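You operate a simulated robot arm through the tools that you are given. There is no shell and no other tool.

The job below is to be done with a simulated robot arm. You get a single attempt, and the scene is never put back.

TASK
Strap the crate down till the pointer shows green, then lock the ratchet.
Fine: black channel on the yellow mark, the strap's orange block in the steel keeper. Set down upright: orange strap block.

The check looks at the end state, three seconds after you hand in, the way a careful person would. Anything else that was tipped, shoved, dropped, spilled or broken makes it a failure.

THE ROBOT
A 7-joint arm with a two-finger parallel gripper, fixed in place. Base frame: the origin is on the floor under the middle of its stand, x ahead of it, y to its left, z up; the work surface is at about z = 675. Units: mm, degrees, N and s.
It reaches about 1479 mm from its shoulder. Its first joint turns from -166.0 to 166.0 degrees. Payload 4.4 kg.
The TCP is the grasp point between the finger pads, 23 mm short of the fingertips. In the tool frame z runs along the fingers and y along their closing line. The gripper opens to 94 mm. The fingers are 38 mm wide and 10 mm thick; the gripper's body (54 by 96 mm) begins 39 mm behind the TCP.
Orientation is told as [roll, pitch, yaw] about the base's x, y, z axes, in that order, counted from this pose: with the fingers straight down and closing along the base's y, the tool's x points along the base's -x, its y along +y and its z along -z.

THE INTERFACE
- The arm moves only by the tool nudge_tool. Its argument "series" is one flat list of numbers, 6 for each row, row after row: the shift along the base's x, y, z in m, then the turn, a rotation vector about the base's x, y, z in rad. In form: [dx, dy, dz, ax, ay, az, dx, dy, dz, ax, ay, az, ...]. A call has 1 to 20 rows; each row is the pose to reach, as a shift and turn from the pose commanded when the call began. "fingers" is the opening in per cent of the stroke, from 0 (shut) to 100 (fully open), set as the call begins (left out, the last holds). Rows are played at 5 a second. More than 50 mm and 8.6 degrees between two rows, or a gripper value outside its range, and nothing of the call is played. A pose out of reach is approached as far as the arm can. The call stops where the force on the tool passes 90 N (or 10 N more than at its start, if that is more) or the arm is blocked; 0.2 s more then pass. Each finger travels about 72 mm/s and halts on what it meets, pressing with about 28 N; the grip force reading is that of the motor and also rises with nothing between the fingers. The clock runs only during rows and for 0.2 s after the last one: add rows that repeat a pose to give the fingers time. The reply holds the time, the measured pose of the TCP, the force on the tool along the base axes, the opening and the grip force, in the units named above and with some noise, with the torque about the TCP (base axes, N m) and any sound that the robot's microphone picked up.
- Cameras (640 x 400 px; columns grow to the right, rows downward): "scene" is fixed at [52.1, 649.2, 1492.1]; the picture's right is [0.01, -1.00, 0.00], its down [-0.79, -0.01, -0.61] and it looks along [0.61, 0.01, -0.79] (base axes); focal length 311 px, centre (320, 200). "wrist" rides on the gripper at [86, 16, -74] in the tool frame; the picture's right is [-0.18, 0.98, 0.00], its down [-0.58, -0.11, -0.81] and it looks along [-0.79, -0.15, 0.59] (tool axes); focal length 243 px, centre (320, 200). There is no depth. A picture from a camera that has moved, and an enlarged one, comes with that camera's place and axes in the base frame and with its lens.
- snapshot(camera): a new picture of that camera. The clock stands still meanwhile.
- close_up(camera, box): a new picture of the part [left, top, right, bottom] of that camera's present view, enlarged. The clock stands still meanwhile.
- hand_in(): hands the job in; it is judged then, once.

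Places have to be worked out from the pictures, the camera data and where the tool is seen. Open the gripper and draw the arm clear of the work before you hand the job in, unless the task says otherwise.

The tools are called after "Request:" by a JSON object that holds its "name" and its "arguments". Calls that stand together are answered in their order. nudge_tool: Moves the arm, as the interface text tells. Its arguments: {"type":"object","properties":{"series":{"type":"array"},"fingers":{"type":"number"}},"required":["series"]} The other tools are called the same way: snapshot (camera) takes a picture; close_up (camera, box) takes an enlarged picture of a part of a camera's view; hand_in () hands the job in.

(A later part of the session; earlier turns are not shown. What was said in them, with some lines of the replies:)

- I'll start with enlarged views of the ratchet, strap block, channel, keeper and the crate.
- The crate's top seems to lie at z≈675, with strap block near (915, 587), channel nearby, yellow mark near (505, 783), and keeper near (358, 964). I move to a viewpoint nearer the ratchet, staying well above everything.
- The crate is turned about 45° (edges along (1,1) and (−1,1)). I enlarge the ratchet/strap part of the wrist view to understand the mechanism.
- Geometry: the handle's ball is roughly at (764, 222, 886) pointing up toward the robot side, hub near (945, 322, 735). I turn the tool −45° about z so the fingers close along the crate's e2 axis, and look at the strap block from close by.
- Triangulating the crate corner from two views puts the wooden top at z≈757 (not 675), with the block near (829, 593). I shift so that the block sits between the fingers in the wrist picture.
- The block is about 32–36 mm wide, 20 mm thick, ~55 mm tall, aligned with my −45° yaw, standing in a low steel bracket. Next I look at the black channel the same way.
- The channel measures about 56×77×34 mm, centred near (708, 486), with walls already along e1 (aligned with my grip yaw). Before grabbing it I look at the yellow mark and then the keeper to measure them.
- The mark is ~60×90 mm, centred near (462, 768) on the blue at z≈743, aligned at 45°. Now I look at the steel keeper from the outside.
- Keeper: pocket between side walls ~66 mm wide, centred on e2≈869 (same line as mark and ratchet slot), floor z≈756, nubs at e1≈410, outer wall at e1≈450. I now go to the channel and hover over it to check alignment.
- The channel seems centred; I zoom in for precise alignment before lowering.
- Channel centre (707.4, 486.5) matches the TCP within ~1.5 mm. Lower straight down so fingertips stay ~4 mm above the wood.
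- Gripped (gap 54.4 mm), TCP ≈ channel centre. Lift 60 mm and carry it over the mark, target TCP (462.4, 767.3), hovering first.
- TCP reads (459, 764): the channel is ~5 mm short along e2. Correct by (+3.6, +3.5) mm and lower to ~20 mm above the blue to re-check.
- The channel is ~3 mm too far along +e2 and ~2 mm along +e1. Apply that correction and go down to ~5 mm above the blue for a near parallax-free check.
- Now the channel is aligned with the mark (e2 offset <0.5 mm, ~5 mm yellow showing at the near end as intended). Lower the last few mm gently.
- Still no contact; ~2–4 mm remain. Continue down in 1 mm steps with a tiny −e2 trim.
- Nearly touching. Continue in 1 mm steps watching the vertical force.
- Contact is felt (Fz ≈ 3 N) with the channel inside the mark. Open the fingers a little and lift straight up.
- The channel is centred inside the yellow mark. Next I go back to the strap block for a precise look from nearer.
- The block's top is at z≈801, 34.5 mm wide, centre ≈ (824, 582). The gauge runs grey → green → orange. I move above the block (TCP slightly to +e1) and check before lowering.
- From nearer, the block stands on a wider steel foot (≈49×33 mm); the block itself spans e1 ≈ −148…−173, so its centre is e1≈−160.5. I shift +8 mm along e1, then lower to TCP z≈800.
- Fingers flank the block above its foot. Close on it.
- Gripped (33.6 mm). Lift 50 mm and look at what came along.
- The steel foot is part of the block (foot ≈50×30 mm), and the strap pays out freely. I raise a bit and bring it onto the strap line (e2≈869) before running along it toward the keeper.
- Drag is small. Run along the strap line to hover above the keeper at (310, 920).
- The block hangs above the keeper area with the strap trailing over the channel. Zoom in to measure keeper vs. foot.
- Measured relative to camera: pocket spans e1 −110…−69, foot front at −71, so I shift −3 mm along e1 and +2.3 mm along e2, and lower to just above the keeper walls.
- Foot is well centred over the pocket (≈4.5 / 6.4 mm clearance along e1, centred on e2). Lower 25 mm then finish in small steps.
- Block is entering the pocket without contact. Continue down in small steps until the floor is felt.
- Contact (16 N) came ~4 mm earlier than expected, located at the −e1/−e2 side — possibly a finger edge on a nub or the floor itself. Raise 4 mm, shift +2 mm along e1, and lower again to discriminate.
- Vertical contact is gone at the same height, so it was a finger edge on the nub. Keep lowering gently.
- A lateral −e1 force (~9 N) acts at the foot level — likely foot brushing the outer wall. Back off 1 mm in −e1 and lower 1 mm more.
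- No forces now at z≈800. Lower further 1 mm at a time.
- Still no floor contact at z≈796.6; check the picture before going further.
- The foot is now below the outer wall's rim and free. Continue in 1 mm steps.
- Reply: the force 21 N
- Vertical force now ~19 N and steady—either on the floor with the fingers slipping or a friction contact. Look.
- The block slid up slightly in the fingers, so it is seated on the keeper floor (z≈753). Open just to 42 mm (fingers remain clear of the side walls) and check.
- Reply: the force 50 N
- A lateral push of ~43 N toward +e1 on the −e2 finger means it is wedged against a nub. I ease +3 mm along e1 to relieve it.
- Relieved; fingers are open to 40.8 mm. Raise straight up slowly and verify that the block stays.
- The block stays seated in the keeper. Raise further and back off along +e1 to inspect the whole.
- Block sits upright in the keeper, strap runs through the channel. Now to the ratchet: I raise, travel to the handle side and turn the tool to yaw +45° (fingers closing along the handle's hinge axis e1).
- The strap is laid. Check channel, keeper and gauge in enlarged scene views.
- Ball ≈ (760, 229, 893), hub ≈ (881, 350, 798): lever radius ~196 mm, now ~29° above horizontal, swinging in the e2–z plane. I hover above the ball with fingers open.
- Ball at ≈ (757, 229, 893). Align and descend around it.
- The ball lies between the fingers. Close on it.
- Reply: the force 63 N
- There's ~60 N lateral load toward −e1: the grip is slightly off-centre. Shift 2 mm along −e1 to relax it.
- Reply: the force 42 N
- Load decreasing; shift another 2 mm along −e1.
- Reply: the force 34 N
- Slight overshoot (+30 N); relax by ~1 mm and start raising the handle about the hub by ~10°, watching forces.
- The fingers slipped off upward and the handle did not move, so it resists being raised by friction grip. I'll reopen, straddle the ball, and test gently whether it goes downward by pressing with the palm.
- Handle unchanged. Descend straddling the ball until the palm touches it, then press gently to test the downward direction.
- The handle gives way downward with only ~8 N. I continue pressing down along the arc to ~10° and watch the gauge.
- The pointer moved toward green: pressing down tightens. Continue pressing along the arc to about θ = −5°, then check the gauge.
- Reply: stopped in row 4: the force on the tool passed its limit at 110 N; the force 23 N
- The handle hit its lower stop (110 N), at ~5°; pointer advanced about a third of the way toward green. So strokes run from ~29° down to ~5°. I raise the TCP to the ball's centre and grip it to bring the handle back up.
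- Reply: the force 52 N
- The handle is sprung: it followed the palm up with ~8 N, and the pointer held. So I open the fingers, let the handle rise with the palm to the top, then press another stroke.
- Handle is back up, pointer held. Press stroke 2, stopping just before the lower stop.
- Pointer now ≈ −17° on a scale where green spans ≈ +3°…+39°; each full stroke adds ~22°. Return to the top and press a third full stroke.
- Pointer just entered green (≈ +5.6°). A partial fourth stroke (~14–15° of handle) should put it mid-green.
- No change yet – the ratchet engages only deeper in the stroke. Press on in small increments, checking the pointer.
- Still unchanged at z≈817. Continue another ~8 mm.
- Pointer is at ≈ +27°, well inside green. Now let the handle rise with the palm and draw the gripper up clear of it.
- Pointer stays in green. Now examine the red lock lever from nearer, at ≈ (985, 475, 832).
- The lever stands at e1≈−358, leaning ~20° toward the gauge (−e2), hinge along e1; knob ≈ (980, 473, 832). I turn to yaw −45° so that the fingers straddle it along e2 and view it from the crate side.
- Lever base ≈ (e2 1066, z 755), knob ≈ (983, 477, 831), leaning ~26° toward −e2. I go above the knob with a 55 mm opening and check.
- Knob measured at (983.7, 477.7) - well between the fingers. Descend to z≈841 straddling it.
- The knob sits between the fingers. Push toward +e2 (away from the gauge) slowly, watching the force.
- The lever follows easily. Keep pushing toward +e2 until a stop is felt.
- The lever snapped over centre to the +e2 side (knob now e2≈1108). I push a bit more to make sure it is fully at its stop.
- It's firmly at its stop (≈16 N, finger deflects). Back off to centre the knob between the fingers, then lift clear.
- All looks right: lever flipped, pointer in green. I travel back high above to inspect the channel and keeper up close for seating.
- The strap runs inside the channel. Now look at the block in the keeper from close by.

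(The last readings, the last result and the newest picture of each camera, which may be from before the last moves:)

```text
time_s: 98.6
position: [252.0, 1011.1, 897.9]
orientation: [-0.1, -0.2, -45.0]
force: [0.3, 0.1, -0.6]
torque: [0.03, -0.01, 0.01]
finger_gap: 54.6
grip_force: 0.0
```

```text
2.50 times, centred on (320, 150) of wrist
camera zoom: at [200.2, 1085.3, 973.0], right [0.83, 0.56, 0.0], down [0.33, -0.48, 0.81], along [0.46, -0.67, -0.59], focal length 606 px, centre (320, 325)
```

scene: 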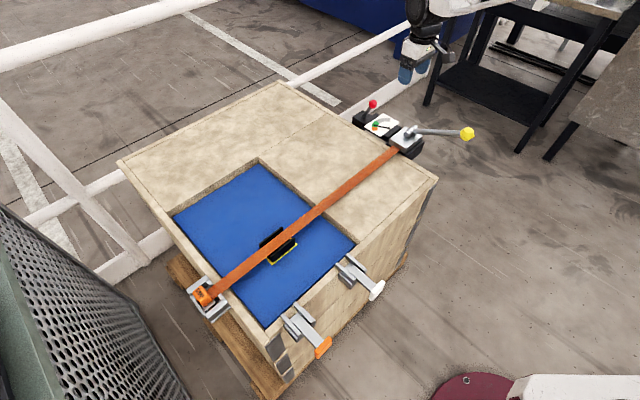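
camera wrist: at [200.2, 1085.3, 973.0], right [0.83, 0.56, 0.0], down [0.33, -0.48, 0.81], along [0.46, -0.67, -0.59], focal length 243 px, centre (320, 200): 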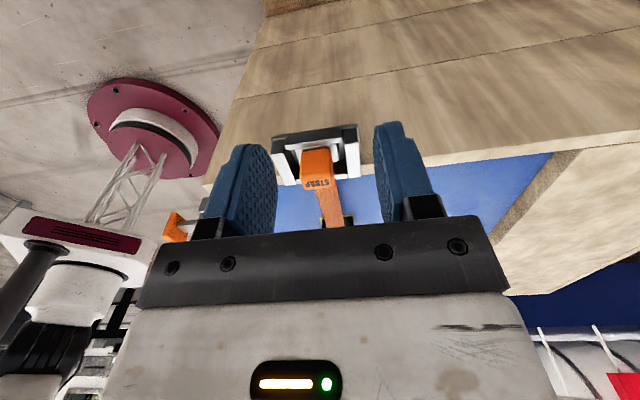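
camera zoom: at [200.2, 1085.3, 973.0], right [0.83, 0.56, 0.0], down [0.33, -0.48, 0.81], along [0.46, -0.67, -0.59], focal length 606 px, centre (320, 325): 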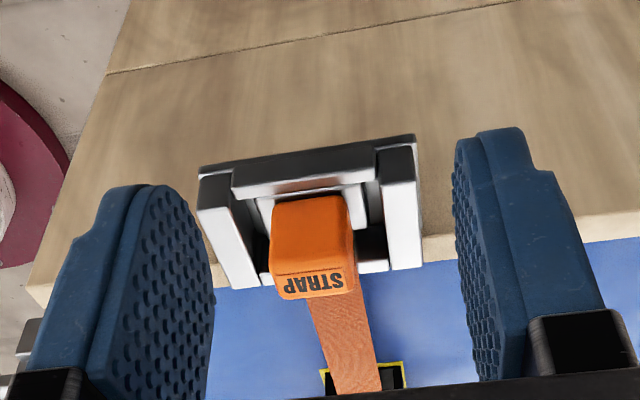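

Zoom in on the keeper to verify the foot is flat and against the nubs.

Request:
{"name": "close_up", "arguments": {"camera": "wrist", "box": [265, 115, 365, 205]}}

Request:
{"name": "close_up", "arguments": {"camera": "scene", "box": [340, 80, 490, 180]}}

```text
4.44 times, centred on (315, 160) of wrist
camera zoom: at [200.2, 1085.3, 973.0], right [0.83, 0.56, 0.0], down [0.33, -0.48, 0.81], along [0.46, -0.67, -0.59], focal length 1078 px, centre (342, 378)
```

zoom: 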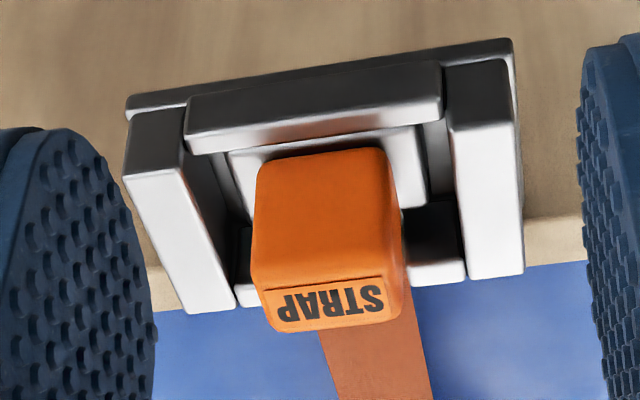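

```text
4.00 times, centred on (415, 130) of scene
camera zoom: at [52.1, 649.2, 1492.1], right [0.01, -1.0, 0.0], down [-0.79, -0.01, -0.61], along [0.61, 0.01, -0.79], focal length 1245 px, centre (-60, 480)
```

zoom: 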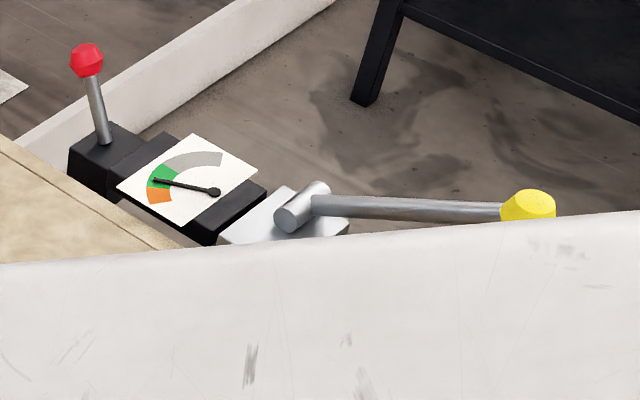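

The block sits flat and upright in the keeper, strap tight through the channel, pointer green, lever locked. Now open the gripper fully and draw the arm up and clear.

Request:
{"name": "nudge_tool", "arguments": {"series": [0, 0, 0.045, 0, 0, 0, 0, 0, 0.09, 0, 0, 0, 0, 0, 0.135, 0, 0, 0, 0, 0, 0.18, 0, 0, 0, 0, 0, 0.225, 0, 0, 0, 0.02, -0.03, 0.25, 0, 0, 0.1, 0.04, -0.06, 0.26, 0, 0, 0.2, 0.06, -0.09, 0.26, 0, 0, 0.3, 0.08, -0.12, 0.26, 0, 0, 0.4, 0.1, -0.15, 0.26, 0, 0, 0.5, 0.12, -0.18, 0.26, 0, 0, 0.6, 0.14, -0.21, 0.26, 0, 0, 0.7, 0.16, -0.24, 0.26, 0, 0, 0.785, 0.18, -0.27, 0.26, 0, 0, 0.785, 0.2, -0.29, 0.26, 0, 0, 0.785], "fingers": 100}}

Request:
{"name": "snapshot", "arguments": {"camera": "scene"}}

Request:
{"name": "snapshot", "arguments": {"camera": "wrist"}}

```text
time_s: 101.8
position: [454.1, 721.2, 1155.8]
orientation: [0.0, -0.4, -0.1]
force: [1.0, 0.3, 0.8]
torque: [0.03, 0.01, 0.02]
finger_gap: 94.1
grip_force: 0.1
```

```text
taken
```

scene: 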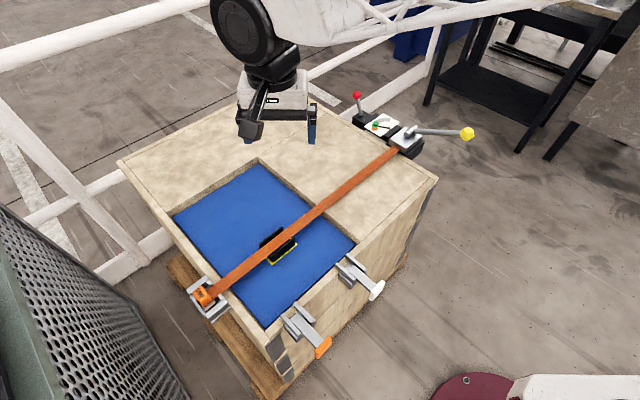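

```text
taken
camera wrist: at [364.9, 737.8, 1229.7], right [0.18, 0.98, 0.0], down [0.58, -0.11, 0.81], along [0.8, -0.15, -0.59], focal length 243 px, centre (320, 200)
```

wrist: 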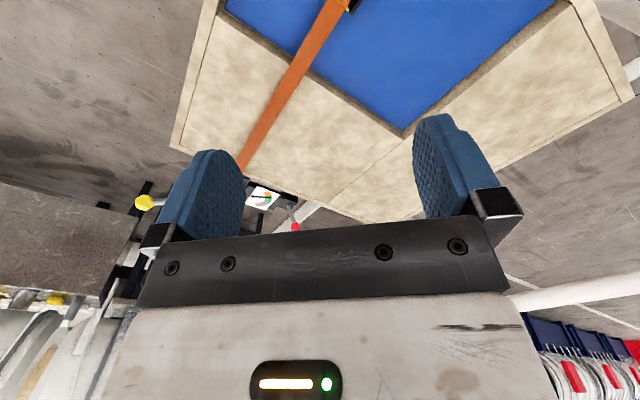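

Everything seems in order; a last enlarged look at gauge, lever, channel and keeper before handing in.

Request:
{"name": "close_up", "arguments": {"camera": "scene", "box": [345, 80, 435, 160]}}

Request:
{"name": "close_up", "arguments": {"camera": "scene", "box": [180, 220, 310, 320]}}

```text
5.00 times, centred on (390, 120) of scene
camera zoom: at [52.1, 649.2, 1492.1], right [0.01, -1.0, 0.0], down [-0.79, -0.01, -0.61], along [0.61, 0.01, -0.79], focal length 1557 px, centre (-30, 600)
```

zoom: 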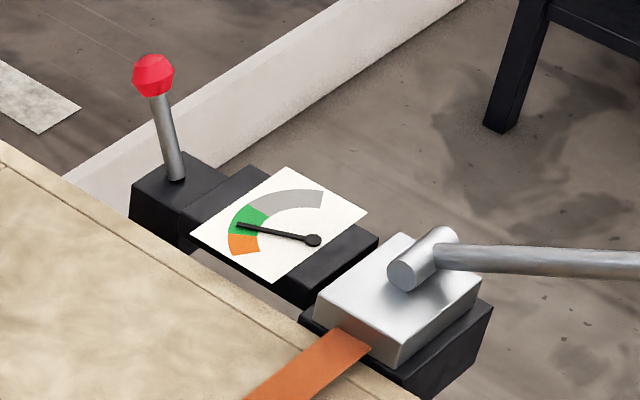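

```text
4.00 times, centred on (245, 270) of scene
camera zoom: at [52.1, 649.2, 1492.1], right [0.01, -1.0, 0.0], down [-0.79, -0.01, -0.61], along [0.61, 0.01, -0.79], focal length 1245 px, centre (620, -80)
```

zoom: 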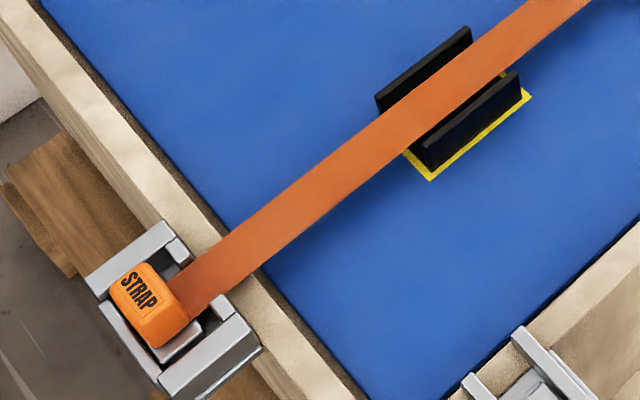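

Pointer green, lever at locked side, channel on the mark with the strap through it, block upright in the keeper, arm clear with open gripper. Handing in.

Request:
{"name": "hand_in", "arguments": {}}

```text
The job is handed in.
```

The crate is strapped down with the pointer in green, the ratchet is locked, and I have handed the job in. No verdict came back.

- **Black channel:** it sits centred on the yellow mark with an even yellow border, and the strap runs between its walls.
- **Strap block:** it stands upright on the keeper floor, between the side walls and behind the two nubs. It may sit a few mm off the centre line. While I was opening the gripper there, one finger wedged against a nub with about 40 N. I eased it off and the block stayed seated.
- **Pointer:** four strokes of the handle brought it about two thirds of the way into the green band, and it stayed there. On the first stroke I ran the handle onto its lower stop and the force peaked at 110 N, with no visible harm.
- **Lock lever:** I pushed the red lever away from the gauge; it snapped over centre and then held firm at its far stop. I took that side as locked, because nothing on the ratchet marks which side is which.

The two slide bolts on the crate's side were not touched. The gripper is open and the arm is clear of the crate.
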